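You operate a simulated robot arm through the tools that you are given. There is no shell and no other tool. Be economical: measure what you need, move in short steps, check, and stop when the job is done.

You are at the controls of a simulated two-armed robot. One attempt, no reset.

## Task
Hold the blue tube tote on the top of the packing table steady with one hand and put the blue cloth from the top of the board stand in it with the other. Take the cone on the top of the packing table and put it away on the low shelf of the packing table. Open the right drawer of the packing table, put the brush from the top of the packing table in the inside the right drawer of the packing table, then shut the drawer. Take the yellow cartridge and put it on the purple wiper. Fetch the green tube and stand it on the top of the sample table. The order is free. Set down upright: cone, yellow cartridge, green tube.

Only the result counts: the job must be done as asked and must still hold three seconds after the hand-in. Knocking over, shifting, dropping, spilling or breaking anything else fails it. Flat cloth is picked up by pressing the open fingertips on it (5 to 10 N) and closing them slowly along it; thin cloth reads only 2 to 8 mm in the jaws.

## Robot
Two 7-joint arms with two-finger parallel grippers on one trunk, on a base that drives. Base frame: it is fixed to the floor where the robot stands at the start and does not move with it; the origin is under the middle of the robot, x ahead of it, y to its left, z up. Units: mm, rad, N and s.
The left shoulder is at the start at [-82, 119, 851], the right one opposite. With the tool pointing down near the work surface each hand reaches from about 180 to 600 mm from the robot's upright axis, wherever it stands, measured 20 degrees to its own side. Places, roughly: blue tube tote (33x27x10 cm) [700, 1200, 900]; brush (17x5x5 cm) [500, 1900, 900]; cloth [500, 0, 750]; cone [500, 1750, 1000]; green tube (3x3x23 cm) [1500, 6400, 900]; inside the right drawer of the packing table [700, 2100, 700]; low shelf of the packing table [700, 1400, 200]; purple wiper (8x8x2 cm) [2700, 700, 900]; right drawer of the packing table [800, 2100, 700]; top of the sample table [2900, 4900, 900]; yellow cartridge (5x5x9 cm) [500, 2400, 900]. Payload 3.43 kg a hand.
Tool frame (each hand has its own): the origin (TCP) lies between the finger pads and is the grasp point; the fingertips stand 30 mm ahead of it; z points along the fingers, y is the line along which they close. Largest opening 94 mm; finger width 28, thickness 10; the body of the gripper, 50 by 96 mm, starts 55 mm behind the TCP.
Orientation is told as [roll, pitch, yaw] about the base's x, y, z axes, in that order, counted from this pose: with the fingers straight down and closing along the base's y, the tool's x points along the base's -x, its y along +y and its z along -z.

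## Interface
- The arms move only by the tool servo_tool. It takes "left_rows", "right_rows" or both (then of equal length, played together; a hand with none holds still); each is a list of rows, each a list of 6 numbers: the shift along the tool's x, y, z in mm, then the turn, a rotation vector about the tool's x, y, z in rad. In form: [[x, y, z, rx, ry, rz], ...]. A call has 1 to 12 rows; each row is the pose to reach, as a shift and turn from the pose commanded when the call began, along the tool's axes at that moment. "left_claw" and "right_claw" are, for a hand that has rows, the gripper command, from -1 (shut) to 1 (fully open), values between in proportion, set as the call begins (left out, the last holds). Rows are played at 5 a second. More than 50 mm and 0.15 rad between two rows, or a gripper value outside its range, and nothing of the call is played. Where a pose cannot be reached the arm comes as near as it can. A force on the tool above 40 N (or 10 N above the force at the start of the call, whichever is more), or a blocked arm, ends the call early, and 0.2 s more pass. Each finger travels about 153 mm/s and halts on what it meets, pressing with about 25 N; the grip force reading is that of the motor and also rises with nothing between the fingers. The clock runs only during rows and for 0.2 s after the last one: add rows that repeat a pose to give the fingers time. It gives the time, the measured TCP pose, the force on the tool (base axes), the opening and the grip force at its end, in the units of the frame above (readings bear some noise), with the torque about the TCP (base axes, N m) and any sound that the robot's microphone picked up.
- Cameras (640 x 400 px; columns grow to the right, rows downward): "scene" is now at [26.5, 16.9, 1553]; the picture's right is [0.22, -0.98, 0.00], its down [-0.79, -0.18, -0.59] and it looks along [0.58, 0.13, -0.81] (base axes); focal length 294 px, centre (320, 200). "left" rides on the left gripper at [76, -14, -102] in its tool frame; the picture's right is [0.18, 0.98, 0.00], its down [-0.75, 0.14, -0.64] and it looks along [-0.63, 0.12, 0.77] (tool axes); focal length 243 px, centre (320, 200). "right" rides on the right gripper at [76, 14, -103] in its tool frame; the picture's right is [-0.18, 0.98, 0.00], its down [-0.75, -0.14, -0.64] and it looks along [-0.63, -0.12, 0.77] (tool axes); focal length 243 px, centre (320, 200). There is no depth. A picture from a camera that has moved, and an enlarged one, comes with that camera's place and axes in the base frame and with its lens.
- get_image(camera): a new picture of that camera. It takes no simulated time.
- move_column(by): slides the trunk up (or, below 0, down) by that many mm; the arms and the scene camera ride with it, the base frame stays. It gives what a move gives, with no picture.
- drive_base(legs): drives the robot by 1 to 6 legs, each [ahead, left, turn to the left] in mm, mm and rad, along the robot's own axes; the way and the turn of a leg run together, so that a leg with both is an arc; at most 1500 mm and 3.142 rad a leg. The arms and the cameras ride along, it lands a little off, and it stops where it bumps. It gives what a move gives.
- turn_head(pan, tilt): turns the head with the scene camera to pan (to the left, within 2.496 rad either way) and tilt (down, from -0.506 to 1.204), counted from straight ahead of the robot. It gives what a move gives.
- inspect(camera, box): a new picture of the part [left, top, right, bottom] of that camera's present view, enlarged. It takes no simulated time.
- job_done(): hands the job in; it is judged then, once.

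Work in short steps. Places have to be worked out from the pictures, the camera data and where the tool is seen: move nearer, look again, correct. Check each grasp and each placing, and mend what went wrong. You have 186 turns and 174 pictures in all, those below and enlarged ones among them. Open the grippers and draw the arms clear of the work before you hand the job in, unless the task says otherwise; then end with one line.

The tools are called after ">>>" by a JSON object that holds its "op" and its "data". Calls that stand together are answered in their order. servo_tool: Moves the arms, as the interface text tells. Its arguments: {"type":"object","properties":{"left_rows":{"type":"array"},"left_claw":{"type":"number"},"right_rows":{"type":"array"},"right_claw":{"type":"number"}},"required":[]} The other tools are called the same way: move_column (by) slides the trunk up or down; drive_base (legs) drives the base; turn_head (pan, tilt) turns the head that bears the scene camera; get_image (camera) takes a picture; inspect (camera, box) takes an enlarged picture of a part of a camera's view; job_done () hands the job in.

At the start:

```text
time: 0.0
left_ee_pos: [368.3, 220.7, 960.9]
left_orientation: [0.002, 0.0, -0.001]
left_force: [-0.2, 0.8, 0.8]
left_wrist_torque: [-0.03, 0.01, 0.02]
left_width: 94.0
left_grasp_force: 0.1
right_ee_pos: [292.1, -56.3, 1030.3]
right_orientation: [-0.001, -0.001, -0.001]
right_force: [-0.8, -0.2, 0.6]
right_wrist_torque: [-0.01, -0.01, -0.02]
right_width: 94.2
right_grasp_force: 0.1
trunk travel left (down, up): [-275.0, 60.0]
robot x, y, heading: [-3.2, -2.5, -0.0]
head pan, tilt: [0.22, 0.939]
```

scene: 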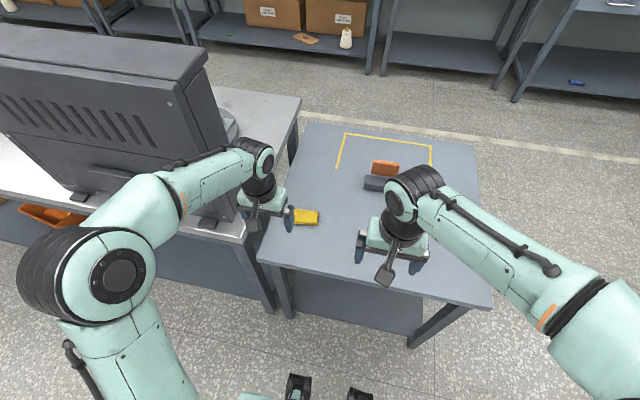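
right: 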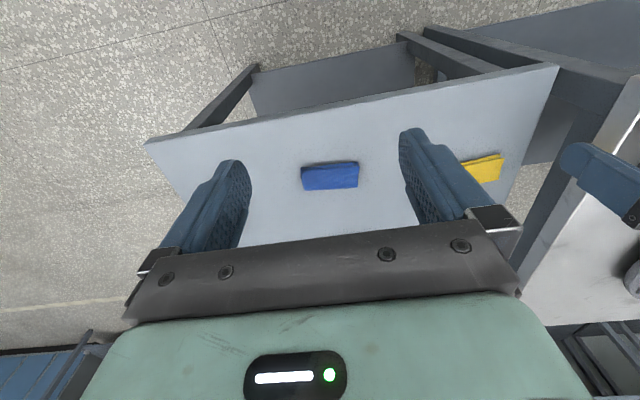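
left: 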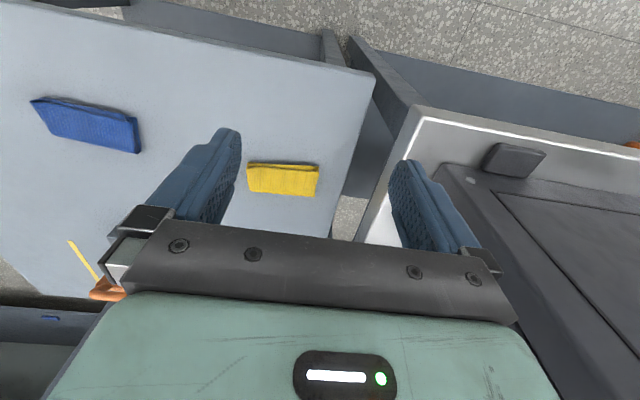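

I first look around toward the packing table before planning drives.

>>> {"op": "turn_head", "data": {"pan": 1.2, "tilt": 0.5}}

>>> {"op": "get_image", "data": {"camera": "scene"}}

>>> {"op": "turn_head", "data": {"pan": 0.3, "tilt": 0.3}}

>>> {"op": "get_image", "data": {"camera": "scene"}}

>>> {"op": "inspect", "data": {"camera": "left", "box": [0, 60, 340, 280]}}

```text
time: 1.2
left_ee_pos: [369.5, 219.0, 959.4]
left_orientation: [0.0, 0.0, 0.001]
left_force: [-0.2, -0.2, -0.3]
left_wrist_torque: [0.0, -0.02, 0.0]
left_width: 94.2
left_grasp_force: 0.1
right_ee_pos: [292.0, -54.6, 1029.5]
right_orientation: [-0.002, -0.002, -0.002]
right_force: [-0.6, 0.2, -0.1]
right_wrist_torque: [-0.01, 0.0, -0.04]
right_width: 94.0
right_grasp_force: 0.1
trunk travel left (down, up): [-275.0, 60.0]
robot x, y, heading: [-0.6, 2.1, 0.002]
head pan, tilt: [1.201, 0.499]
```

```text
170 pictures are left
camera scene: at [-12.0, 85.6, 1589.7], right [0.93, -0.36, 0.0], down [-0.17, -0.45, -0.88], along [0.32, 0.82, -0.48], focal length 294 px, centre (320, 200)
```

scene: 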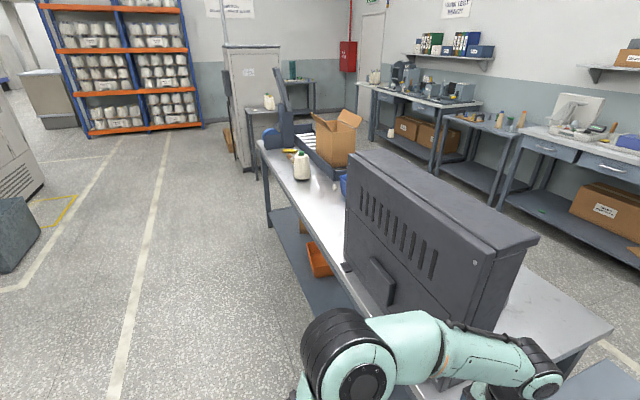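

```text
time: 2.5
left_ee_pos: [368.3, 219.9, 959.4]
left_orientation: [0.001, 0.0, 0.001]
left_force: [0.2, 0.2, 0.8]
left_wrist_torque: [-0.01, -0.02, -0.01]
left_width: 94.1
left_grasp_force: 0.1
right_ee_pos: [293.4, -55.9, 1030.4]
right_orientation: [-0.001, -0.001, -0.002]
right_force: [1.3, 0.0, -0.1]
right_wrist_torque: [-0.03, 0.02, -0.02]
right_width: 94.0
right_grasp_force: 0.0
trunk travel left (down, up): [-275.0, 60.0]
robot x, y, heading: [-1.7, -4.6, 0.001]
head pan, tilt: [0.3, 0.3]
```

```text
169 pictures are left
camera scene: at [44.2, 28.5, 1608.1], right [0.3, -0.95, 0.0], down [-0.28, -0.09, -0.96], along [0.91, 0.28, -0.3], focal length 294 px, centre (320, 200)
```

scene: 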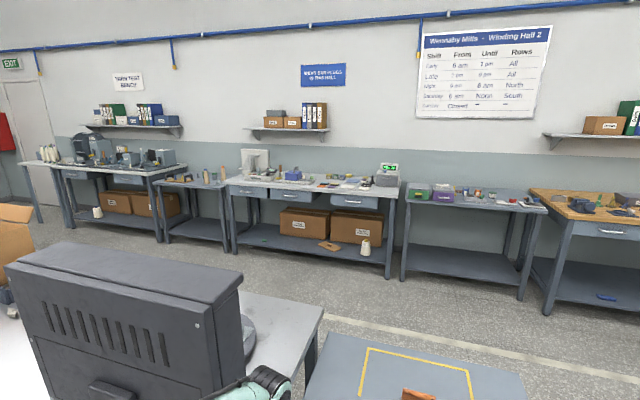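

```text
1.82 times, centred on (170, 170) of left
camera zoom: at [294.0, 205.9, 1062.0], right [-0.18, 0.98, 0.0], down [0.75, 0.14, 0.64], along [0.63, 0.12, -0.77], focal length 441 px, centre (593, 254)
```

zoom: 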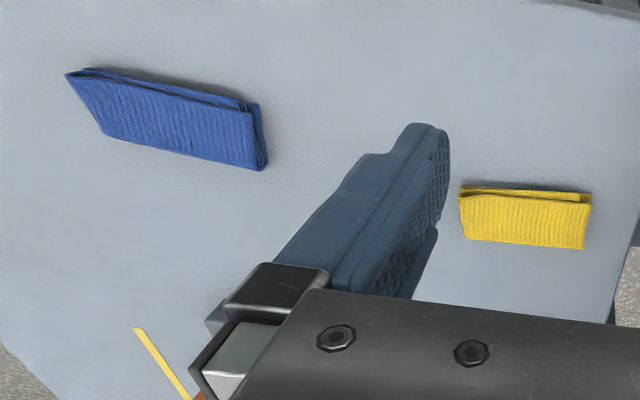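

The blue cloth triangulates to about [482,-73,745], with its long side nearly along y. I bring the right hand above it and look.

>>> {"op": "servo_tool", "data": {"right_rows": [[-30, -3, 30, 0, 0, 0.02], [-60, -6, 60, 0, 0, 0.04], [-90, -8, 90, 0, 0, 0.06], [-120, -11, 120, 0, 0, 0.08], [-150, -14, 150, 0, 0, 0.1], [-180, -16, 180, 0, 0, 0.11], [-189, -17, 200, 0, 0, 0.11], [-189, -17, 200, 0, 0, 0.11]], "right_claw": 1}}

>>> {"op": "get_image", "data": {"camera": "right"}}

```text
time: 4.2
left_ee_pos: [368.5, 219.2, 958.7]
left_orientation: [0.0, 0.0, 0.001]
left_force: [0.0, -1.0, 0.4]
left_wrist_torque: [0.0, -0.03, -0.01]
left_width: 94.2
left_grasp_force: 0.1
right_ee_pos: [480.6, -74.1, 830.2]
right_orientation: [0.0, -0.001, -0.11]
right_force: [0.1, -0.3, -0.1]
right_wrist_torque: [-0.04, 0.01, 0.01]
right_width: 93.9
right_grasp_force: 0.0
trunk travel left (down, up): [-275.0, 60.0]
robot x, y, heading: [0.5, -2.8, -0.002]
head pan, tilt: [0.3, 0.3]
```

```text
167 pictures are left
camera right: at [405.9, -52.5, 933.1], right [0.29, 0.96, 0.0], down [0.73, -0.22, 0.64], along [0.62, -0.19, -0.77], focal length 243 px, centre (320, 200)
```

right: 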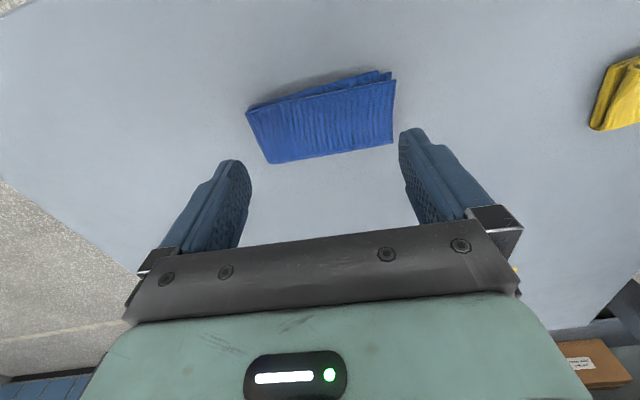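

The cloth spans x 458–519 and y -130…-16. I centre the hand, narrow it to about 75 mm and descend to just above the cloth.

>>> {"op": "servo_tool", "data": {"right_rows": [[-8, 1, 20, 0, 0, 0], [-8, 1, 40, 0, 0, 0], [-8, 1, 52, 0, 0, 0], [-8, 1, 52, 0, 0, 0]], "right_claw": 0.6}}

>>> {"op": "get_image", "data": {"camera": "right"}}

```text
time: 5.0
left_ee_pos: [368.8, 218.6, 959.5]
left_orientation: [0.0, -0.002, -0.001]
left_force: [0.1, 0.1, 0.3]
left_wrist_torque: [0.01, 0.01, -0.02]
left_width: 93.9
left_grasp_force: 0.0
right_ee_pos: [489.0, -74.2, 794.7]
right_orientation: [0.005, -0.008, -0.115]
right_force: [-8.5, -2.1, 17.9]
right_wrist_torque: [-0.33, 0.51, -0.11]
right_width: 74.9
right_grasp_force: 0.0
trunk travel left (down, up): [-275.0, 60.0]
robot x, y, heading: [0.2, 0.9, -0.002]
head pan, tilt: [0.3, 0.3]
stopped in row 3 (right hand): the force on the tool passed its limit at 47 N (the readings are from after the stop); the commanded pose is now the measured one
```

```text
166 pictures are left
camera right: at [414.0, -51.3, 894.8], right [0.29, 0.96, 0.0], down [0.73, -0.23, 0.65], along [0.62, -0.19, -0.76], focal length 243 px, centre (320, 200)
```

right: 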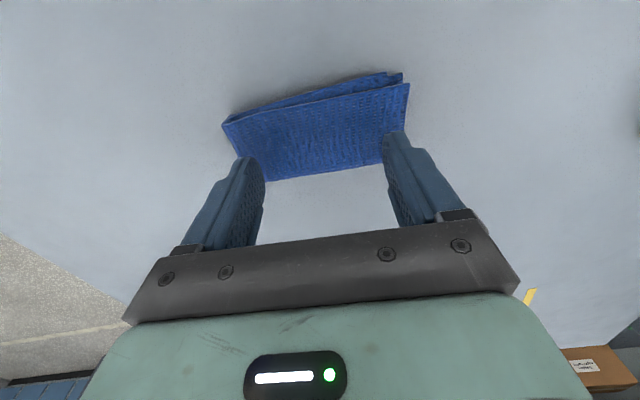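

Contact came at tip z≈765, so the surface is higher than I assumed and the cloth centre is about [478,-71]. I lift a little, shift back 11 mm, and come down gently.

>>> {"op": "servo_tool", "data": {"right_rows": [[2, 0, -10, 0, 0, 0], [11, 2, -10, 0, 0, 0], [11, 2, -3, 0, 0, 0], [11, 2, -3, 0, 0, 0]]}}

>>> {"op": "get_image", "data": {"camera": "right"}}

```text
time: 6.0
left_ee_pos: [369.4, 219.0, 960.4]
left_orientation: [0.0, 0.0, -0.001]
left_force: [-0.4, -0.1, -0.4]
left_wrist_torque: [-0.03, 0.0, 0.0]
left_width: 94.1
left_grasp_force: 0.1
right_ee_pos: [480.1, -71.2, 794.4]
right_orientation: [0.001, -0.008, -0.113]
right_force: [-0.7, 0.6, 1.2]
right_wrist_torque: [-0.05, 0.02, 0.01]
right_width: 75.3
right_grasp_force: 0.1
trunk travel left (down, up): [-275.0, 60.0]
robot x, y, heading: [-0.1, 2.2, 0.003]
head pan, tilt: [0.3, 0.3]
```

```text
165 pictures are left
camera right: at [404.8, -48.4, 895.1], right [0.29, 0.96, 0.0], down [0.73, -0.23, 0.65], along [0.62, -0.19, -0.76], focal length 243 px, centre (320, 200)
```

right: 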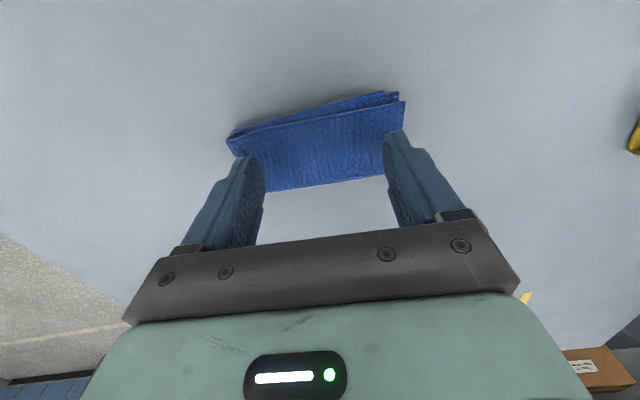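

The fingertips now sit over the middle of the cloth with little force. I press a bit more.

>>> {"op": "servo_tool", "data": {"right_rows": [[0, 0, 2, 0, 0, 0], [0, 0, 2, 0, 0, 0]]}}

```text
time: 6.6
left_ee_pos: [368.2, 219.2, 960.3]
left_orientation: [-0.001, 0.0, -0.001]
left_force: [-1.2, 0.0, 0.2]
left_wrist_torque: [-0.03, 0.0, 0.03]
left_width: 93.9
left_grasp_force: 0.0
right_ee_pos: [480.0, -69.4, 792.4]
right_orientation: [0.003, -0.011, -0.113]
right_force: [-1.3, -1.5, 11.2]
right_wrist_torque: [-0.33, 0.18, -0.03]
right_width: 75.6
right_grasp_force: 0.8
trunk travel left (down, up): [-275.0, 60.0]
robot x, y, heading: [0.5, -0.4, 0.003]
head pan, tilt: [0.3, 0.3]
```

11 N; I ease off slightly and begin closing slowly.

>>> {"op": "servo_tool", "data": {"right_rows": [[0, 0, -0.4, 0, 0, 0], [0, 0, -0.4, 0, 0, 0]], "right_claw": 0.4}}

>>> {"op": "servo_tool", "data": {"right_rows": [[0, 0, 0, 0, 0, 0], [0, 0, 0, 0, 0, 0]], "right_claw": 0.2}}

>>> {"op": "servo_tool", "data": {"right_rows": [[0, 0, 0, 0, 0, 0], [0, 0, 0, 0, 0, 0]], "right_claw": 0.0}}

>>> {"op": "get_image", "data": {"camera": "right"}}

```text
time: 7.2
left_ee_pos: [369.9, 218.3, 960.3]
left_orientation: [-0.001, 0.0, 0.0]
left_force: [-0.5, -0.2, 0.0]
left_wrist_torque: [0.02, 0.0, 0.02]
left_width: 94.0
left_grasp_force: 0.0
right_ee_pos: [480.0, -71.3, 792.8]
right_orientation: [0.002, -0.01, -0.113]
right_force: [2.5, -5.4, 12.9]
right_wrist_torque: [-0.28, 0.02, 0.02]
right_width: 69.1
right_grasp_force: 2.9
trunk travel left (down, up): [-275.0, 60.0]
robot x, y, heading: [-1.5, -1.2, -0.001]
head pan, tilt: [0.3, 0.3]
```

```text
time: 7.8
left_ee_pos: [368.1, 218.9, 960.7]
left_orientation: [0.0, -0.001, 0.001]
left_force: [-0.3, -0.3, -0.3]
left_wrist_torque: [0.02, 0.02, 0.01]
left_width: 93.9
left_grasp_force: 0.0
right_ee_pos: [479.4, -70.7, 792.7]
right_orientation: [0.005, -0.009, -0.112]
right_force: [1.7, -3.5, 16.6]
right_wrist_torque: [-0.37, 0.12, 0.02]
right_width: 61.2
right_grasp_force: 4.1
trunk travel left (down, up): [-275.0, 60.0]
robot x, y, heading: [-1.0, 4.3, -0.001]
head pan, tilt: [0.3, 0.3]
```

```text
time: 8.4
left_ee_pos: [368.4, 218.3, 960.8]
left_orientation: [0.0, -0.003, -0.001]
left_force: [0.4, 0.0, -0.8]
left_wrist_torque: [-0.03, 0.01, -0.03]
left_width: 94.1
left_grasp_force: 0.0
right_ee_pos: [479.1, -69.7, 793.0]
right_orientation: [0.005, -0.008, -0.115]
right_force: [-1.1, -4.1, 18.5]
right_wrist_torque: [-0.33, 0.19, -0.04]
right_width: 53.4
right_grasp_force: 5.3
trunk travel left (down, up): [-275.0, 60.0]
robot x, y, heading: [2.3, 3.9, -0.0]
head pan, tilt: [0.3, 0.3]
```

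```text
164 pictures are left
camera right: at [403.7, -48.3, 894.6], right [0.29, 0.96, 0.0], down [0.73, -0.23, 0.65], along [0.62, -0.19, -0.76], focal length 243 px, centre (320, 200)
```

right: 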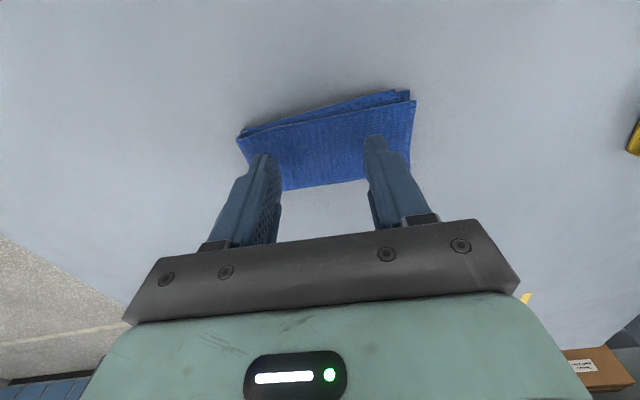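

Force has crept to 18 N, so I ease up 1 mm and go on closing.

>>> {"op": "servo_tool", "data": {"right_rows": [[0, 0, -1.2, 0, 0, 0], [0, 0, -1.2, 0, 0, 0]], "right_claw": -0.2}}

>>> {"op": "servo_tool", "data": {"right_rows": [[0, 0, -0.5, 0, 0, 0], [0, 0, -0.5, 0, 0, 0]], "right_claw": -0.4}}

>>> {"op": "servo_tool", "data": {"right_rows": [[0, 0, -0.5, 0, 0, 0], [0, 0, -0.5, 0, 0, 0]], "right_claw": -0.6}}

>>> {"op": "get_image", "data": {"camera": "right"}}

```text
time: 9.0
left_ee_pos: [368.7, 219.7, 959.9]
left_orientation: [0.0, 0.001, 0.001]
left_force: [-0.1, 0.3, 0.3]
left_wrist_torque: [0.04, 0.04, 0.01]
left_width: 94.2
left_grasp_force: 0.1
right_ee_pos: [478.3, -70.9, 794.5]
right_orientation: [0.002, -0.008, -0.114]
right_force: [0.4, -3.6, 10.0]
right_wrist_torque: [-0.24, 0.09, 0.03]
right_width: 42.5
right_grasp_force: 3.8
trunk travel left (down, up): [-275.0, 60.0]
robot x, y, heading: [-3.6, 4.8, 0.001]
head pan, tilt: [0.3, 0.3]
```

```text
time: 9.6
left_ee_pos: [369.8, 219.8, 959.9]
left_orientation: [-0.001, 0.001, 0.0]
left_force: [-0.5, -0.3, -0.2]
left_wrist_torque: [0.01, -0.02, -0.02]
left_width: 94.1
left_grasp_force: 0.0
right_ee_pos: [479.3, -69.4, 794.0]
right_orientation: [0.002, -0.006, -0.111]
right_force: [-0.7, -1.0, 2.0]
right_wrist_torque: [-0.08, 0.05, -0.01]
right_width: 28.8
right_grasp_force: 0.3
trunk travel left (down, up): [-275.0, 60.0]
robot x, y, heading: [-1.4, -0.1, 0.001]
head pan, tilt: [0.3, 0.3]
```

```text
time: 10.2
left_ee_pos: [368.6, 218.7, 959.6]
left_orientation: [-0.001, 0.001, -0.001]
left_force: [-0.5, 0.0, 0.2]
left_wrist_torque: [0.03, 0.01, 0.01]
left_width: 93.8
left_grasp_force: 0.0
right_ee_pos: [479.0, -69.4, 795.4]
right_orientation: [0.003, -0.008, -0.112]
right_force: [0.0, 0.8, -0.3]
right_wrist_torque: [-0.01, 0.03, 0.0]
right_width: 18.6
right_grasp_force: 0.0
trunk travel left (down, up): [-275.0, 60.0]
robot x, y, heading: [0.1, -1.2, 0.007]
head pan, tilt: [0.3, 0.3]
```

```text
163 pictures are left
camera right: at [404.0, -48.2, 895.8], right [0.29, 0.96, 0.0], down [0.73, -0.23, 0.65], along [0.62, -0.19, -0.76], focal length 243 px, centre (320, 200)
```

right: 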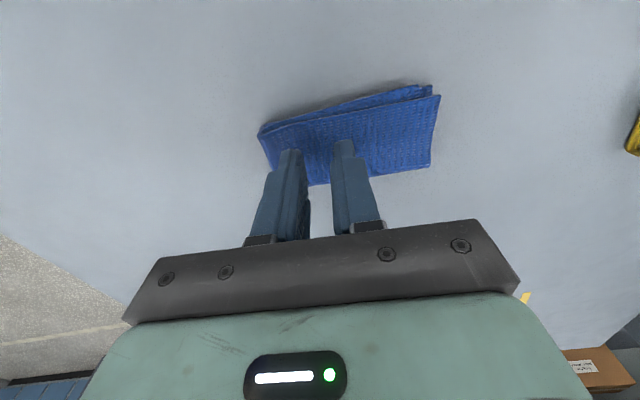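

The cloth slid about 20 mm in +y without bunching because contact was lost. I lift, re-centre, open to about 60 mm and press again.

>>> {"op": "servo_tool", "data": {"right_rows": [[0, 0, -10, 0, 0, 0], [0, 19, -10, 0, 0, 0], [0, 19, -3, 0, 0, 0], [0, 19, 1.5, 0, 0, 0], [0, 19, 1.5, 0, 0, 0]], "right_claw": 0.2}}

>>> {"op": "get_image", "data": {"camera": "right"}}

```text
time: 11.4
left_ee_pos: [369.0, 220.3, 960.0]
left_orientation: [-0.001, -0.001, 0.001]
left_force: [0.5, 0.2, -0.6]
left_wrist_torque: [-0.04, 0.01, -0.03]
left_width: 93.6
left_grasp_force: 0.1
right_ee_pos: [481.5, -51.2, 793.9]
right_orientation: [0.002, -0.007, -0.114]
right_force: [0.2, -1.0, -0.5]
right_wrist_torque: [0.02, 0.0, 0.02]
right_width: 56.3
right_grasp_force: 0.1
trunk travel left (down, up): [-275.0, 60.0]
robot x, y, heading: [-0.6, 4.1, -0.003]
head pan, tilt: [0.3, 0.3]
```

```text
162 pictures are left
camera right: at [406.0, -29.8, 895.1], right [0.29, 0.96, 0.0], down [0.73, -0.23, 0.65], along [0.62, -0.19, -0.76], focal length 243 px, centre (320, 200)
```

right: 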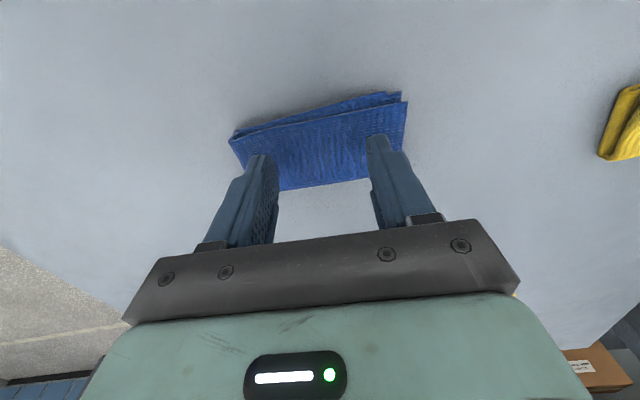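

Centred well, but there is no contact yet. I press 2 mm more, then start closing.

>>> {"op": "servo_tool", "data": {"right_rows": [[0, 0, 2, 0, 0, 0], [0, 0, 2, 0, 0, 0]]}}

>>> {"op": "servo_tool", "data": {"right_rows": [[0, 0, 0.3, 0, 0, 0], [0, 0, 0.3, 0, 0, 0]], "right_claw": 0.05}}

```text
time: 12.0
left_ee_pos: [368.8, 218.2, 960.4]
left_orientation: [0.0, 0.0, -0.001]
left_force: [-0.7, -0.7, 0.1]
left_wrist_torque: [0.01, -0.02, -0.01]
left_width: 93.9
left_grasp_force: 0.0
right_ee_pos: [482.0, -51.9, 793.8]
right_orientation: [0.003, -0.012, -0.113]
right_force: [-2.4, -2.5, 14.2]
right_wrist_torque: [-0.29, 0.28, -0.03]
right_width: 56.7
right_grasp_force: 0.4
trunk travel left (down, up): [-275.0, 60.0]
robot x, y, heading: [0.1, -0.5, 0.001]
head pan, tilt: [0.3, 0.3]
```

```text
time: 12.6
left_ee_pos: [367.8, 219.1, 960.0]
left_orientation: [0.0, -0.002, 0.001]
left_force: [-0.6, 0.8, 0.4]
left_wrist_torque: [0.02, -0.03, -0.01]
left_width: 94.1
left_grasp_force: 0.1
right_ee_pos: [482.2, -52.9, 792.8]
right_orientation: [0.003, -0.01, -0.114]
right_force: [-1.1, -3.0, 22.1]
right_wrist_torque: [-0.4, 0.21, 0.02]
right_width: 54.8
right_grasp_force: 4.3
trunk travel left (down, up): [-275.0, 60.0]
robot x, y, heading: [0.5, 0.3, -0.003]
head pan, tilt: [0.3, 0.3]
```

22 N is too much, so I ease back while closing in small steps.

>>> {"op": "servo_tool", "data": {"right_rows": [[0, 0, -1.2, 0, 0, 0], [0, 0, -1.2, 0, 0, 0]], "right_claw": -0.1}}

>>> {"op": "servo_tool", "data": {"right_rows": [[0, 0, 0, 0, 0, 0], [0, 0, 0, 0, 0, 0]], "right_claw": -0.25}}

>>> {"op": "get_image", "data": {"camera": "right"}}

```text
time: 13.2
left_ee_pos: [368.1, 219.6, 960.8]
left_orientation: [-0.001, -0.002, 0.001]
left_force: [-0.2, -0.2, -0.4]
left_wrist_torque: [-0.01, 0.02, 0.03]
left_width: 93.7
left_grasp_force: 0.0
right_ee_pos: [483.1, -51.7, 793.1]
right_orientation: [0.003, -0.009, -0.115]
right_force: [0.1, -7.1, 20.4]
right_wrist_torque: [-0.48, 0.16, 0.06]
right_width: 50.3
right_grasp_force: 7.4
trunk travel left (down, up): [-275.0, 60.0]
robot x, y, heading: [2.2, 4.0, 0.001]
head pan, tilt: [0.3, 0.3]
```

```text
time: 13.8
left_ee_pos: [369.6, 219.0, 960.2]
left_orientation: [0.0, -0.001, 0.001]
left_force: [0.0, 1.2, 0.1]
left_wrist_torque: [0.02, 0.02, 0.0]
left_width: 93.8
left_grasp_force: 0.1
right_ee_pos: [480.3, -51.6, 793.7]
right_orientation: [0.004, -0.01, -0.114]
right_force: [-1.2, -5.3, 21.4]
right_wrist_torque: [-0.46, 0.23, -0.03]
right_width: 42.9
right_grasp_force: 6.6
trunk travel left (down, up): [-275.0, 60.0]
robot x, y, heading: [4.2, 0.4, -0.002]
head pan, tilt: [0.3, 0.3]
```

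```text
161 pictures are left
camera right: at [405.5, -29.8, 894.5], right [0.29, 0.96, 0.0], down [0.73, -0.23, 0.65], along [0.62, -0.19, -0.76], focal length 243 px, centre (320, 200)
```

right: 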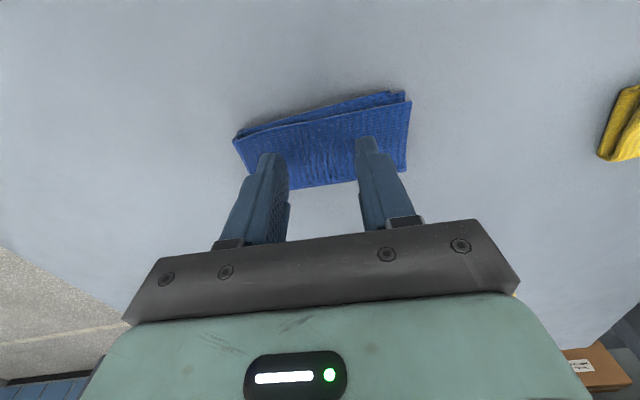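

The cloth stays centred this time; I continue closing, lightly easing.

>>> {"op": "servo_tool", "data": {"right_rows": [[0, 0, -0.7, 0, 0, 0], [0, 0, -0.7, 0, 0, 0]], "right_claw": -0.4}}

>>> {"op": "servo_tool", "data": {"right_rows": [[0, 0, 0, 0, 0, 0], [0, 0, 0, 0, 0, 0]], "right_claw": -0.55}}

>>> {"op": "get_image", "data": {"camera": "right"}}

```text
time: 14.4
left_ee_pos: [368.5, 218.8, 959.8]
left_orientation: [0.0, -0.002, -0.001]
left_force: [-0.3, 0.4, 0.1]
left_wrist_torque: [0.0, 0.0, 0.01]
left_width: 94.1
left_grasp_force: 0.2
right_ee_pos: [480.7, -52.9, 793.0]
right_orientation: [0.004, -0.008, -0.115]
right_force: [-0.4, -4.4, 18.1]
right_wrist_torque: [-0.37, 0.24, 0.02]
right_width: 35.8
right_grasp_force: 6.3
trunk travel left (down, up): [-275.0, 60.0]
robot x, y, heading: [0.6, 0.3, -0.0]
head pan, tilt: [0.3, 0.3]
```

```text
time: 15.0
left_ee_pos: [370.1, 219.4, 960.9]
left_orientation: [0.001, -0.002, 0.0]
left_force: [-0.1, 1.1, -0.2]
left_wrist_torque: [0.0, -0.01, 0.02]
left_width: 93.8
left_grasp_force: 0.0
right_ee_pos: [480.7, -51.6, 794.5]
right_orientation: [0.002, -0.007, -0.112]
right_force: [-0.6, -4.9, 14.9]
right_wrist_torque: [-0.27, 0.15, -0.01]
right_width: 26.9
right_grasp_force: 4.8
trunk travel left (down, up): [-275.0, 60.0]
robot x, y, heading: [-0.7, 3.5, 0.001]
head pan, tilt: [0.3, 0.3]
```

```text
160 pictures are left
camera right: at [405.7, -29.7, 894.7], right [0.29, 0.96, 0.0], down [0.73, -0.23, 0.65], along [0.62, -0.19, -0.76], focal length 243 px, centre (320, 200)
```

right: 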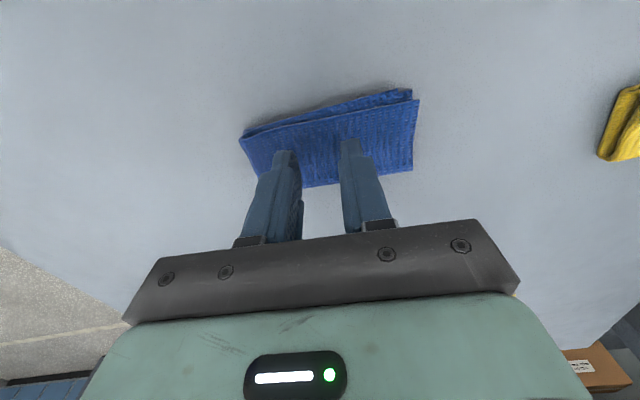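

Still in contact at 15 N; I close the rest.

>>> {"op": "servo_tool", "data": {"right_rows": [[0, 0, 0.2, 0, 0, 0], [0, 0, 0.2, 0, 0, 0]], "right_claw": -0.72}}

>>> {"op": "servo_tool", "data": {"right_rows": [[0, 0, 0.3, 0, 0, 0], [0, 0, 0.3, 0, 0, 0]], "right_claw": -0.86}}

>>> {"op": "servo_tool", "data": {"right_rows": [[0, 0, 0, 0, 0, 0], [0, 0, 0, 0, 0, 0], [0, 0, 0, 0, 0, 0]], "right_claw": -1}}

>>> {"op": "get_image", "data": {"camera": "right"}}

```text
time: 15.6
left_ee_pos: [368.3, 218.3, 959.8]
left_orientation: [0.001, -0.001, 0.0]
left_force: [-0.1, 0.4, -1.0]
left_wrist_torque: [-0.02, -0.01, 0.02]
left_width: 94.0
left_grasp_force: 0.2
right_ee_pos: [481.4, -51.2, 793.4]
right_orientation: [0.004, -0.008, -0.114]
right_force: [-1.1, -4.5, 14.9]
right_wrist_torque: [-0.21, 0.19, 0.05]
right_width: 18.4
right_grasp_force: 4.5
trunk travel left (down, up): [-275.0, 60.0]
robot x, y, heading: [3.9, -0.8, 0.002]
head pan, tilt: [0.3, 0.3]
```

```text
time: 16.2
left_ee_pos: [369.2, 218.2, 960.3]
left_orientation: [0.0, -0.002, 0.0]
left_force: [-0.9, -0.8, -0.4]
left_wrist_torque: [0.01, -0.01, 0.0]
left_width: 93.8
left_grasp_force: 0.1
right_ee_pos: [481.9, -51.9, 793.2]
right_orientation: [0.003, -0.009, -0.113]
right_force: [-1.4, -3.4, 19.3]
right_wrist_torque: [-0.18, 0.25, 0.03]
right_width: 12.3
right_grasp_force: 4.6
trunk travel left (down, up): [-275.0, 60.0]
robot x, y, heading: [-3.6, 2.6, -0.0]
head pan, tilt: [0.3, 0.3]
```

```text
time: 17.0
left_ee_pos: [369.6, 219.2, 960.6]
left_orientation: [0.0, 0.0, 0.001]
left_force: [-0.8, 0.3, -0.6]
left_wrist_torque: [-0.01, 0.01, 0.0]
left_width: 93.7
left_grasp_force: 0.1
right_ee_pos: [481.6, -50.2, 793.3]
right_orientation: [0.004, -0.01, -0.112]
right_force: [0.2, -1.5, 22.3]
right_wrist_torque: [-0.03, 0.16, 0.0]
right_width: 0.3
right_grasp_force: 24.7
trunk travel left (down, up): [-275.0, 60.0]
robot x, y, heading: [-1.0, 0.7, 0.001]
head pan, tilt: [0.3, 0.3]
```

```text
159 pictures are left
camera right: at [406.1, -29.3, 894.5], right [0.29, 0.96, 0.01], down [0.73, -0.23, 0.65], along [0.62, -0.19, -0.76], focal length 243 px, centre (320, 200)
```

right: 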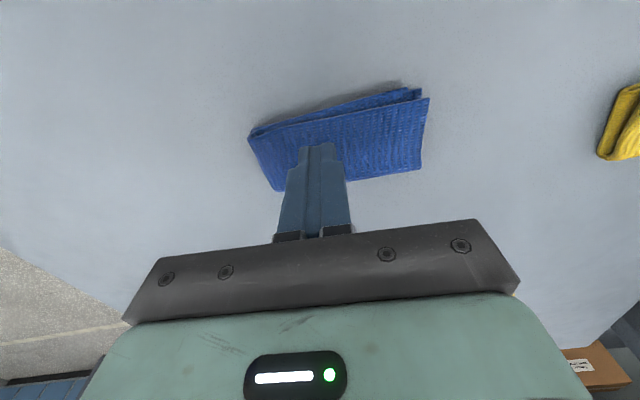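

The jaws shut empty (0.3 mm). I inspect the contact from closer to understand the cloth's shape and thickness.

>>> {"op": "inspect", "data": {"camera": "right", "box": [220, 60, 460, 210]}}

>>> {"op": "inspect", "data": {"camera": "left", "box": [0, 40, 240, 190]}}

```text
2.67 times, centred on (340, 135) of right
camera zoom: at [406.1, -29.3, 894.5], right [0.29, 0.96, 0.01], down [0.73, -0.23, 0.65], along [0.62, -0.19, -0.76], focal length 647 px, centre (267, 373)
```

zoom: 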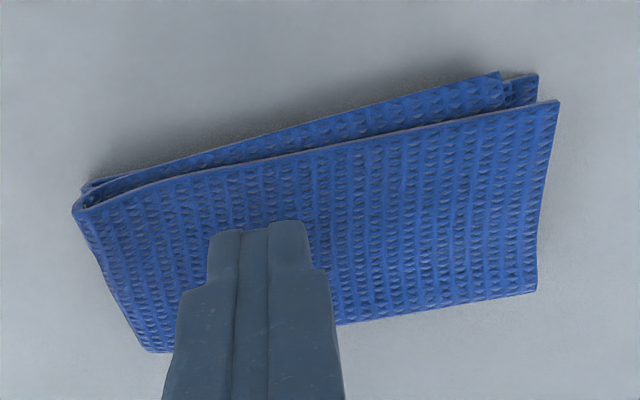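

```text
2.67 times, centred on (120, 115) of left
camera zoom: at [292.9, 205.8, 1062.4], right [-0.18, 0.98, 0.0], down [0.75, 0.14, 0.64], along [0.63, 0.12, -0.77], focal length 647 px, centre (853, 427)
```

zoom: 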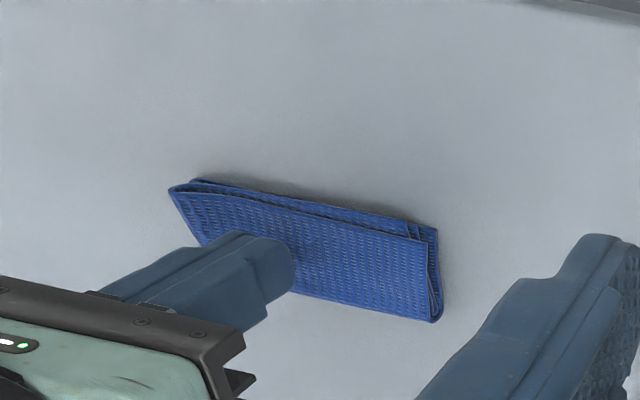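

The bundle looks like a stiff folded pack about 55 mm across its short side. I lift, turn the hand 90° and will straddle it across the short side.

>>> {"op": "servo_tool", "data": {"right_rows": [[0, 0, -30, 0, 0, 0], [0, 5, -45, 0, 0, 0.14], [0, 14, -45, 0, 0, 0.28], [0, 14, -45, 0, 0, 0.42], [0, 14, -45, 0, 0, 0.57], [0, 14, -45, 0, 0, 0.71], [0, 14, -45, 0, 0, 0.86], [0, 14, -45, 0, 0, 1.0], [0, 14, -45, 0, 0, 1.15], [0, 14, -45, 0, 0, 1.3], [0, 14, -45, 0, 0, 1.44], [0, 14, -45, 0, 0, 1.57]], "right_claw": 1}}

>>> {"op": "get_image", "data": {"camera": "right"}}

```text
time: 19.6
left_ee_pos: [369.7, 218.6, 959.5]
left_orientation: [-0.001, -0.001, 0.001]
left_force: [-0.2, -0.3, -0.3]
left_wrist_torque: [0.01, -0.01, -0.01]
left_width: 93.9
left_grasp_force: 0.0
right_ee_pos: [483.8, -37.9, 837.5]
right_orientation: [0.007, 0.003, -1.686]
right_force: [0.4, -0.6, -0.3]
right_wrist_torque: [0.05, -0.01, 0.01]
right_width: 93.8
right_grasp_force: 0.0
trunk travel left (down, up): [-275.0, 60.0]
robot x, y, heading: [-4.0, 0.9, -0.004]
head pan, tilt: [0.3, 0.3]
```

```text
156 pictures are left
camera right: at [504.1, 35.6, 939.4], right [0.96, -0.3, 0.01], down [-0.23, -0.73, 0.64], along [-0.18, -0.61, -0.77], focal length 243 px, centre (320, 200)
```

right: 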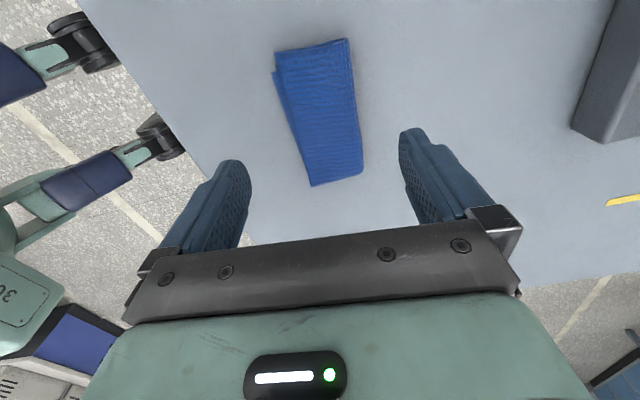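

The cloth sits well between the jaws along the short side. I shift 5 mm and descend beside it.

>>> {"op": "servo_tool", "data": {"right_rows": [[3, 5, 20, 0, 0, 0], [3, 5, 35, 0, 0, 0], [3, 5, 43, 0, 0, 0], [3, 5, 47, 0, 0, 0], [3, 5, 51, 0, 0, 0], [3, 5, 55, 0, 0, 0]]}}

>>> {"op": "get_image", "data": {"camera": "right"}}

```text
time: 21.0
left_ee_pos: [368.6, 219.2, 958.4]
left_orientation: [0.0, 0.0, 0.001]
left_force: [-0.9, 0.1, -0.3]
left_wrist_torque: [0.01, -0.01, 0.04]
left_width: 94.0
left_grasp_force: 0.1
right_ee_pos: [489.3, -34.3, 781.4]
right_orientation: [0.007, 0.002, -1.683]
right_force: [-0.5, 0.1, 0.0]
right_wrist_torque: [0.0, -0.01, -0.01]
right_width: 93.8
right_grasp_force: 0.0
trunk travel left (down, up): [-275.0, 60.0]
robot x, y, heading: [3.5, 1.8, -0.004]
head pan, tilt: [0.3, 0.3]
```

```text
155 pictures are left
camera right: at [510.2, 38.5, 884.2], right [0.96, -0.29, 0.01], down [-0.23, -0.73, 0.64], along [-0.18, -0.61, -0.77], focal length 243 px, centre (320, 200)
```

right: 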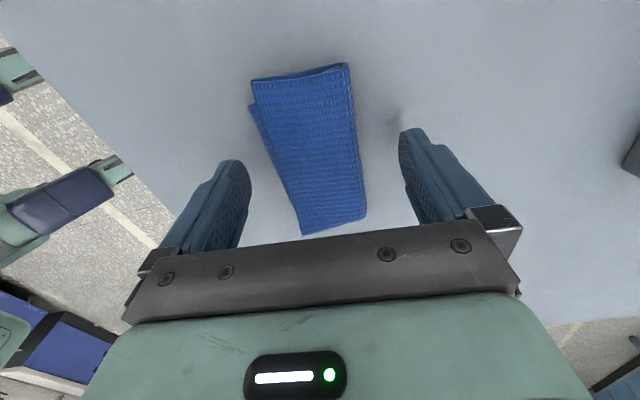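

No contact yet with tips at z 751, fingers straddling. I lower 5 mm more and close.

>>> {"op": "servo_tool", "data": {"right_rows": [[0, 0, 2, 0, 0, 0], [0, 0, 4, 0, 0, 0], [0, 0, 5, 0, 0, 0]]}}

>>> {"op": "servo_tool", "data": {"right_rows": [[0, 0, 0, 0, 0, 0], [0, 0, 0, 0, 0, 0]], "right_claw": 0.3}}

>>> {"op": "servo_tool", "data": {"right_rows": [[0, 0, 0, 0, 0, 0], [0, 0, 0, 0, 0, 0], [0, 0, 0, 0, 0, 0]], "right_claw": 0}}

>>> {"op": "get_image", "data": {"camera": "right"}}

```text
time: 21.8
left_ee_pos: [369.9, 219.5, 960.4]
left_orientation: [-0.001, 0.0, 0.001]
left_force: [0.5, -0.3, -0.5]
left_wrist_torque: [0.0, 0.01, 0.03]
left_width: 94.0
left_grasp_force: 0.1
right_ee_pos: [489.6, -34.4, 778.3]
right_orientation: [0.007, 0.004, -1.682]
right_force: [-0.5, -0.2, -0.2]
right_wrist_torque: [0.02, -0.02, 0.0]
right_width: 94.2
right_grasp_force: 0.1
trunk travel left (down, up): [-275.0, 60.0]
robot x, y, heading: [-0.9, -4.2, -0.002]
head pan, tilt: [0.3, 0.3]
```

```text
time: 22.4
left_ee_pos: [369.8, 218.8, 960.4]
left_orientation: [0.0, 0.0, -0.001]
left_force: [-0.2, 0.4, -0.1]
left_wrist_torque: [0.03, 0.03, 0.01]
left_width: 94.1
left_grasp_force: 0.0
right_ee_pos: [488.9, -35.1, 778.4]
right_orientation: [0.009, 0.001, -1.683]
right_force: [0.1, -0.5, 0.2]
right_wrist_torque: [0.01, 0.01, 0.0]
right_width: 61.1
right_grasp_force: 0.1
trunk travel left (down, up): [-275.0, 60.0]
robot x, y, heading: [2.0, 1.0, 0.004]
head pan, tilt: [0.3, 0.3]
```

```text
time: 23.2
left_ee_pos: [370.7, 219.3, 960.2]
left_orientation: [0.0, 0.001, 0.001]
left_force: [0.7, 0.2, 0.1]
left_wrist_torque: [-0.02, 0.01, -0.01]
left_width: 94.2
left_grasp_force: 0.1
right_ee_pos: [489.0, -35.4, 776.6]
right_orientation: [0.009, 0.002, -1.683]
right_force: [0.9, 0.3, -0.4]
right_wrist_torque: [0.03, -0.01, 0.02]
right_width: 54.7
right_grasp_force: 25.2
trunk travel left (down, up): [-275.0, 60.0]
robot x, y, heading: [-4.4, -1.4, 0.002]
head pan, tilt: [0.3, 0.3]
```

```text
154 pictures are left
camera right: at [510.3, 38.3, 879.6], right [0.96, -0.29, 0.01], down [-0.23, -0.73, 0.64], along [-0.18, -0.61, -0.77], focal length 243 px, centre (320, 200)
```

right: 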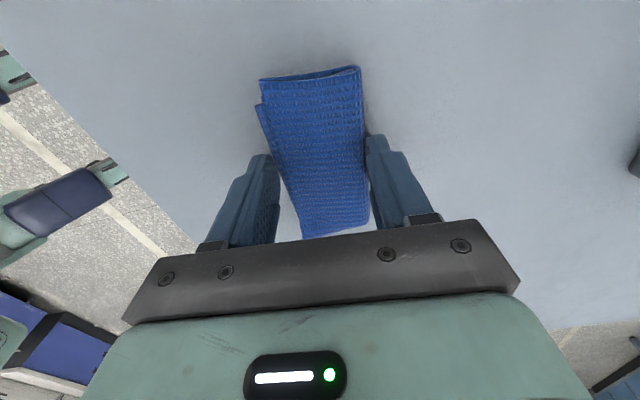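

The pack is gripped firmly at 54.7 mm. I set full closing and lift straight up.

>>> {"op": "servo_tool", "data": {"right_rows": [[0, 0, -10, 0, 0, 0], [0, 0, -50, 0, 0, 0], [0, 0, -95, 0, 0, 0], [0, 0, -140, 0, 0, 0], [0, 0, -185, 0, 0, 0], [0, 0, -230, 0, 0, 0], [0, 0, -260, 0, 0, 0]], "right_claw": -1}}

>>> {"op": "get_image", "data": {"camera": "right"}}

```text
time: 24.8
left_ee_pos: [368.9, 219.8, 960.8]
left_orientation: [-0.001, 0.0, 0.0]
left_force: [0.4, 0.6, 1.1]
left_wrist_torque: [0.0, 0.0, -0.01]
left_width: 94.1
left_grasp_force: 0.0
right_ee_pos: [485.8, -34.4, 1037.7]
right_orientation: [0.008, 0.001, -1.683]
right_force: [0.0, -0.3, -0.6]
right_wrist_torque: [-0.02, 0.0, 0.0]
right_width: 55.0
right_grasp_force: 24.7
trunk travel left (down, up): [-275.0, 60.0]
robot x, y, heading: [2.9, -1.0, 0.004]
head pan, tilt: [0.3, 0.3]
```

```text
153 pictures are left
camera right: at [507.2, 38.9, 1139.5], right [0.96, -0.29, 0.01], down [-0.23, -0.73, 0.64], along [-0.18, -0.61, -0.77], focal length 243 px, centre (320, 200)
```

right: 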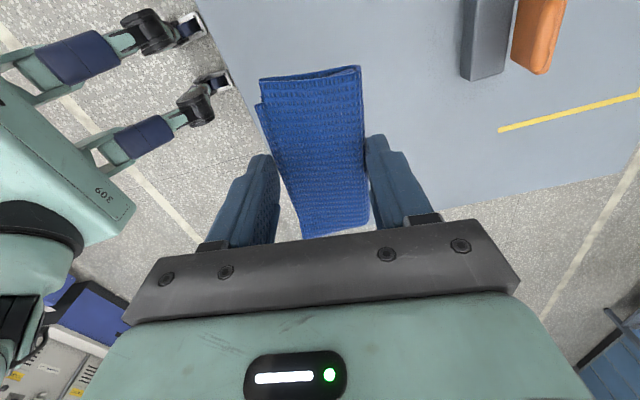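

The cloth is held. I back off 450 mm, drive left along the packing table and look at it.

>>> {"op": "drive_base", "data": {"legs": [[-450, 0, 0], [0, 1300, 0]]}}

>>> {"op": "turn_head", "data": {"pan": 0, "tilt": 0.55}}

>>> {"op": "get_image", "data": {"camera": "scene"}}

>>> {"op": "turn_head", "data": {"pan": 0.8, "tilt": 0.55}}

>>> {"op": "get_image", "data": {"camera": "scene"}}

```text
time: 38.8
left_ee_pos: [-45.3, 1524.2, 960.0]
left_orientation: [0.001, 0.001, -0.028]
left_force: [-0.3, 0.2, -0.2]
left_wrist_torque: [-0.03, -0.01, 0.0]
left_width: 94.0
left_grasp_force: 0.0
right_ee_pos: [64.3, 1268.0, 1037.6]
right_orientation: [0.007, 0.002, -1.713]
right_force: [0.3, 1.0, -0.4]
right_wrist_torque: [0.01, 0.02, -0.02]
right_width: 54.9
right_grasp_force: 24.7
trunk travel left (down, up): [-275.0, 60.0]
robot x, y, heading: [-421.6, 1315.0, -0.034]
head pan, tilt: [0.3, 0.3]
```

```text
time: 39.6
left_ee_pos: [-46.3, 1523.2, 961.3]
left_orientation: [0.002, 0.0, -0.029]
left_force: [0.0, -0.6, -0.3]
left_wrist_torque: [-0.02, 0.01, -0.01]
left_width: 94.3
left_grasp_force: 0.1
right_ee_pos: [63.3, 1266.5, 1037.0]
right_orientation: [0.007, 0.001, -1.713]
right_force: [-0.2, -0.5, 0.1]
right_wrist_torque: [-0.05, 0.0, -0.06]
right_width: 55.1
right_grasp_force: 25.2
trunk travel left (down, up): [-275.0, 60.0]
robot x, y, heading: [-425.1, 1316.0, -0.029]
head pan, tilt: [0.0, 0.55]
```

```text
152 pictures are left
camera scene: at [-376.3, 1315.0, 1585.2], right [-0.03, -1.0, 0.0], down [-0.52, 0.01, -0.85], along [0.85, -0.02, -0.52], focal length 294 px, centre (320, 200)
```

scene: 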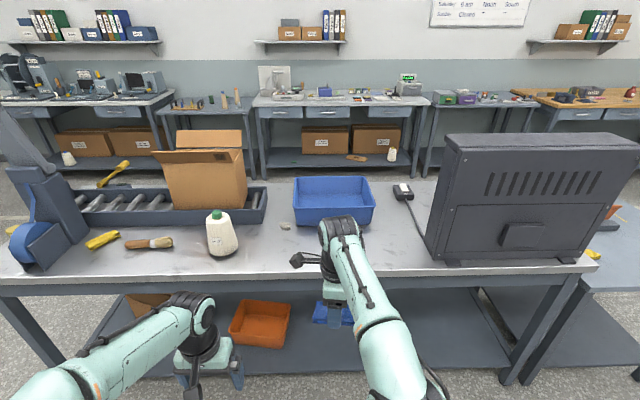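

```text
time: 40.8
left_ee_pos: [-45.5, 1523.1, 961.3]
left_orientation: [0.0, 0.001, -0.03]
left_force: [-1.0, 0.1, 0.2]
left_wrist_torque: [0.0, 0.03, 0.0]
left_width: 93.8
left_grasp_force: 0.0
right_ee_pos: [64.2, 1266.3, 1037.2]
right_orientation: [0.007, 0.001, -1.712]
right_force: [0.7, -0.4, -0.1]
right_wrist_torque: [0.0, 0.01, -0.01]
right_width: 55.1
right_grasp_force: 25.5
trunk travel left (down, up): [-275.0, 60.0]
robot x, y, heading: [-420.2, 1317.6, -0.027]
head pan, tilt: [0.799, 0.55]
```

```text
151 pictures are left
camera scene: at [-401.5, 1380.0, 1585.2], right [0.7, -0.72, 0.0], down [-0.38, -0.36, -0.85], along [0.61, 0.59, -0.52], focal length 294 px, centre (320, 200)
```

scene: 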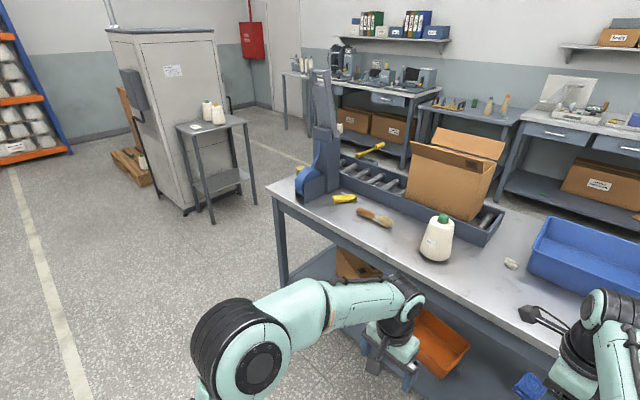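

The packing-table drawers must face the +x side, and the tote, cone, brush and cartridge are reachable from this side. I check the base footprint by looking down.

>>> {"op": "turn_head", "data": {"pan": 0, "tilt": 1.2}}

>>> {"op": "get_image", "data": {"camera": "scene"}}

>>> {"op": "get_image", "data": {"camera": "left"}}

```text
time: 41.9
left_ee_pos: [-46.0, 1524.1, 960.0]
left_orientation: [-0.001, -0.001, -0.029]
left_force: [0.2, -0.9, 0.1]
left_wrist_torque: [-0.01, 0.0, 0.0]
left_width: 94.1
left_grasp_force: 0.1
right_ee_pos: [64.5, 1267.2, 1037.2]
right_orientation: [0.006, 0.002, -1.712]
right_force: [-0.3, 0.5, -1.0]
right_wrist_torque: [-0.01, -0.02, 0.03]
right_width: 54.7
right_grasp_force: 24.6
trunk travel left (down, up): [-275.0, 60.0]
robot x, y, heading: [-419.6, 1312.9, -0.03]
head pan, tilt: [0.0, 1.201]
```

```text
150 pictures are left
camera scene: at [-410.1, 1316.0, 1536.1], right [-0.03, -1.0, 0.0], down [-0.93, 0.03, -0.36], along [0.36, -0.01, -0.93], focal length 294 px, centre (320, 200)
```

scene: 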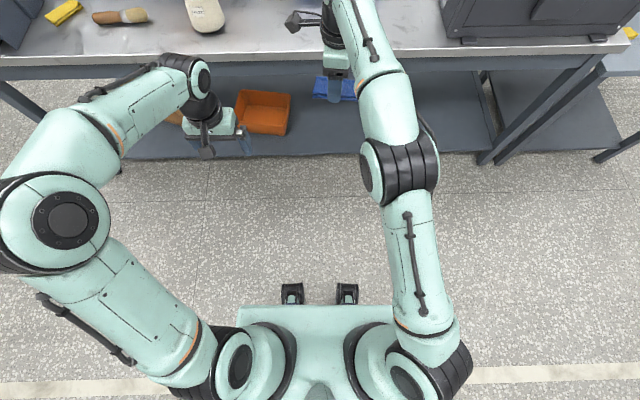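

```text
149 pictures are left
camera left: at [-121.1, 1512.7, 1062.0], right [-0.16, 0.99, 0.0], down [0.76, 0.12, 0.64], along [0.63, 0.1, -0.77], focal length 243 px, centre (320, 200)
```

left: 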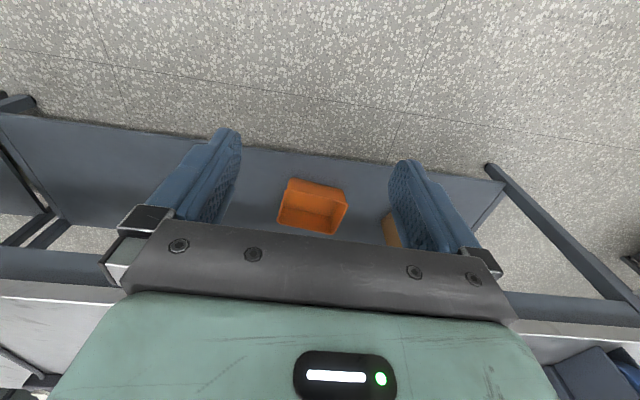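

The base front is only about 155 mm ahead of centre, so I can stand at x≈110. I raise both hands first, then drive up in front of the tote.

>>> {"op": "servo_tool", "data": {"left_rows": [[0, 0, -45, 0, 0, 0], [0, 0, -90, 0, 0, 0], [0, 0, -135, 0, 0, 0], [0, 0, -160, 0, 0, 0]], "right_rows": [[0, 0, -30, 0, 0, 0], [0, 0, -60, 0, 0, 0], [0, 0, -90, 0, 0, 0], [0, 0, -110, 0, 0, 0]]}}

>>> {"op": "drive_base", "data": {"legs": [[0, -110, 0.03], [480, 0, 0]]}}

>>> {"op": "turn_head", "data": {"pan": 0, "tilt": 0.9}}

>>> {"op": "get_image", "data": {"camera": "scene"}}

>>> {"op": "get_image", "data": {"camera": "left"}}

>>> {"op": "get_image", "data": {"camera": "right"}}

```text
time: 42.9
left_ee_pos: [-46.6, 1522.5, 1120.7]
left_orientation: [0.001, 0.001, -0.029]
left_force: [0.0, 0.9, 0.4]
left_wrist_torque: [-0.01, -0.04, -0.02]
left_width: 93.8
left_grasp_force: 0.0
right_ee_pos: [28.3, 1263.5, 1125.7]
right_orientation: [0.01, 0.004, -1.711]
right_force: [0.3, -0.2, -0.8]
right_wrist_torque: [0.02, -0.03, 0.0]
right_width: 55.1
right_grasp_force: 25.1
right hand out of reach, approached as far as the arm can: row 2, 3, 4
trunk travel left (down, up): [-275.0, 60.0]
robot x, y, heading: [-422.3, 1316.6, -0.029]
head pan, tilt: [0.0, 1.201]
```

```text
time: 47.0
left_ee_pos: [426.5, 1427.7, 1117.6]
left_orientation: [0.0, -0.001, 0.005]
left_force: [-1.3, 0.4, 0.2]
left_wrist_torque: [0.0, 0.02, 0.0]
left_width: 94.0
left_grasp_force: 0.1
right_ee_pos: [510.3, 1171.6, 1124.9]
right_orientation: [0.008, 0.003, -1.679]
right_force: [0.1, 0.8, -1.2]
right_wrist_torque: [0.0, 0.0, 0.02]
right_width: 54.9
right_grasp_force: 25.0
trunk travel left (down, up): [-275.0, 60.0]
robot x, y, heading: [56.0, 1210.8, 0.003]
head pan, tilt: [0.0, 1.201]
```

```text
time: 47.8
left_ee_pos: [425.1, 1427.8, 1117.4]
left_orientation: [0.001, 0.0, 0.006]
left_force: [0.1, -0.1, 0.4]
left_wrist_torque: [0.0, -0.02, 0.0]
left_width: 94.2
left_grasp_force: 0.0
right_ee_pos: [510.8, 1171.3, 1125.1]
right_orientation: [0.008, 0.003, -1.677]
right_force: [0.9, -0.3, -0.9]
right_wrist_torque: [0.0, -0.01, 0.03]
right_width: 54.7
right_grasp_force: 25.1
trunk travel left (down, up): [-275.0, 60.0]
robot x, y, heading: [56.0, 1206.4, 0.001]
head pan, tilt: [0.0, 0.901]
```

```text
148 pictures are left
camera scene: at [87.6, 1208.7, 1555.8], right [0.01, -1.0, 0.0], down [-0.78, 0.0, -0.62], along [0.62, 0.0, -0.78], focal length 294 px, centre (320, 200)
```

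scene: 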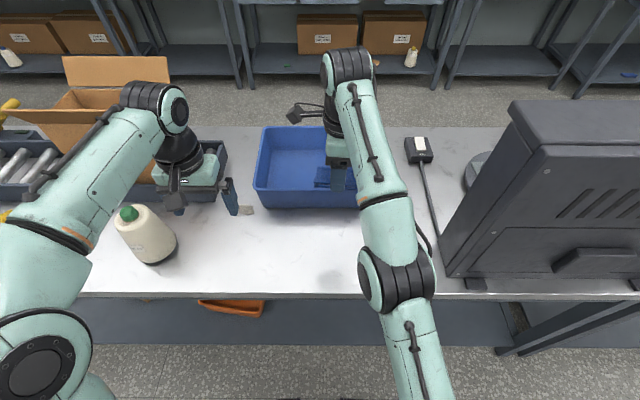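

```text
147 pictures are left
camera left: at [350.9, 1414.0, 1220.8], right [-0.19, 0.98, 0.0], down [0.75, 0.15, 0.64], along [0.63, 0.12, -0.77], focal length 243 px, centre (320, 200)
```

left: 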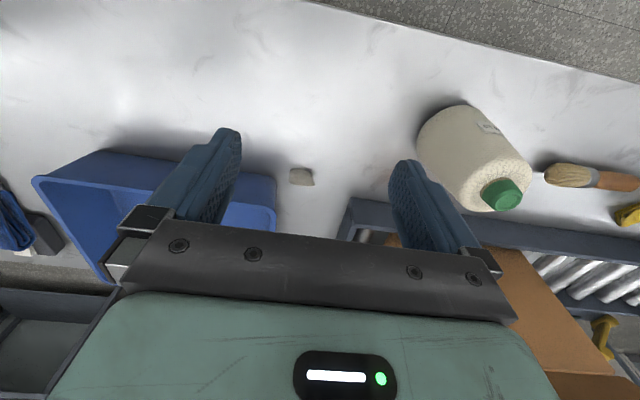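

```text
146 pictures are left
camera right: at [530.3, 1244.8, 1227.7], right [0.96, -0.29, 0.01], down [-0.23, -0.74, 0.64], along [-0.18, -0.61, -0.77], focal length 243 px, centre (320, 200)
```

right: 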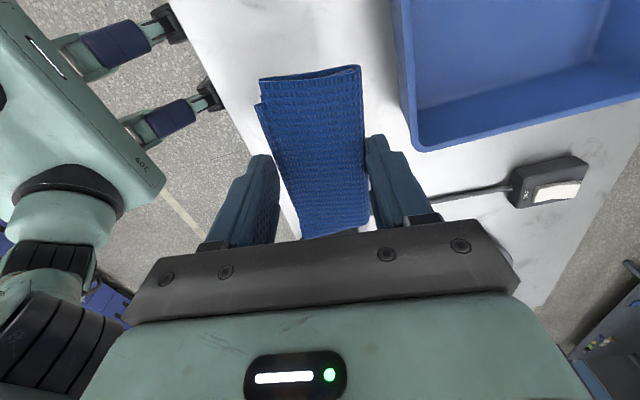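

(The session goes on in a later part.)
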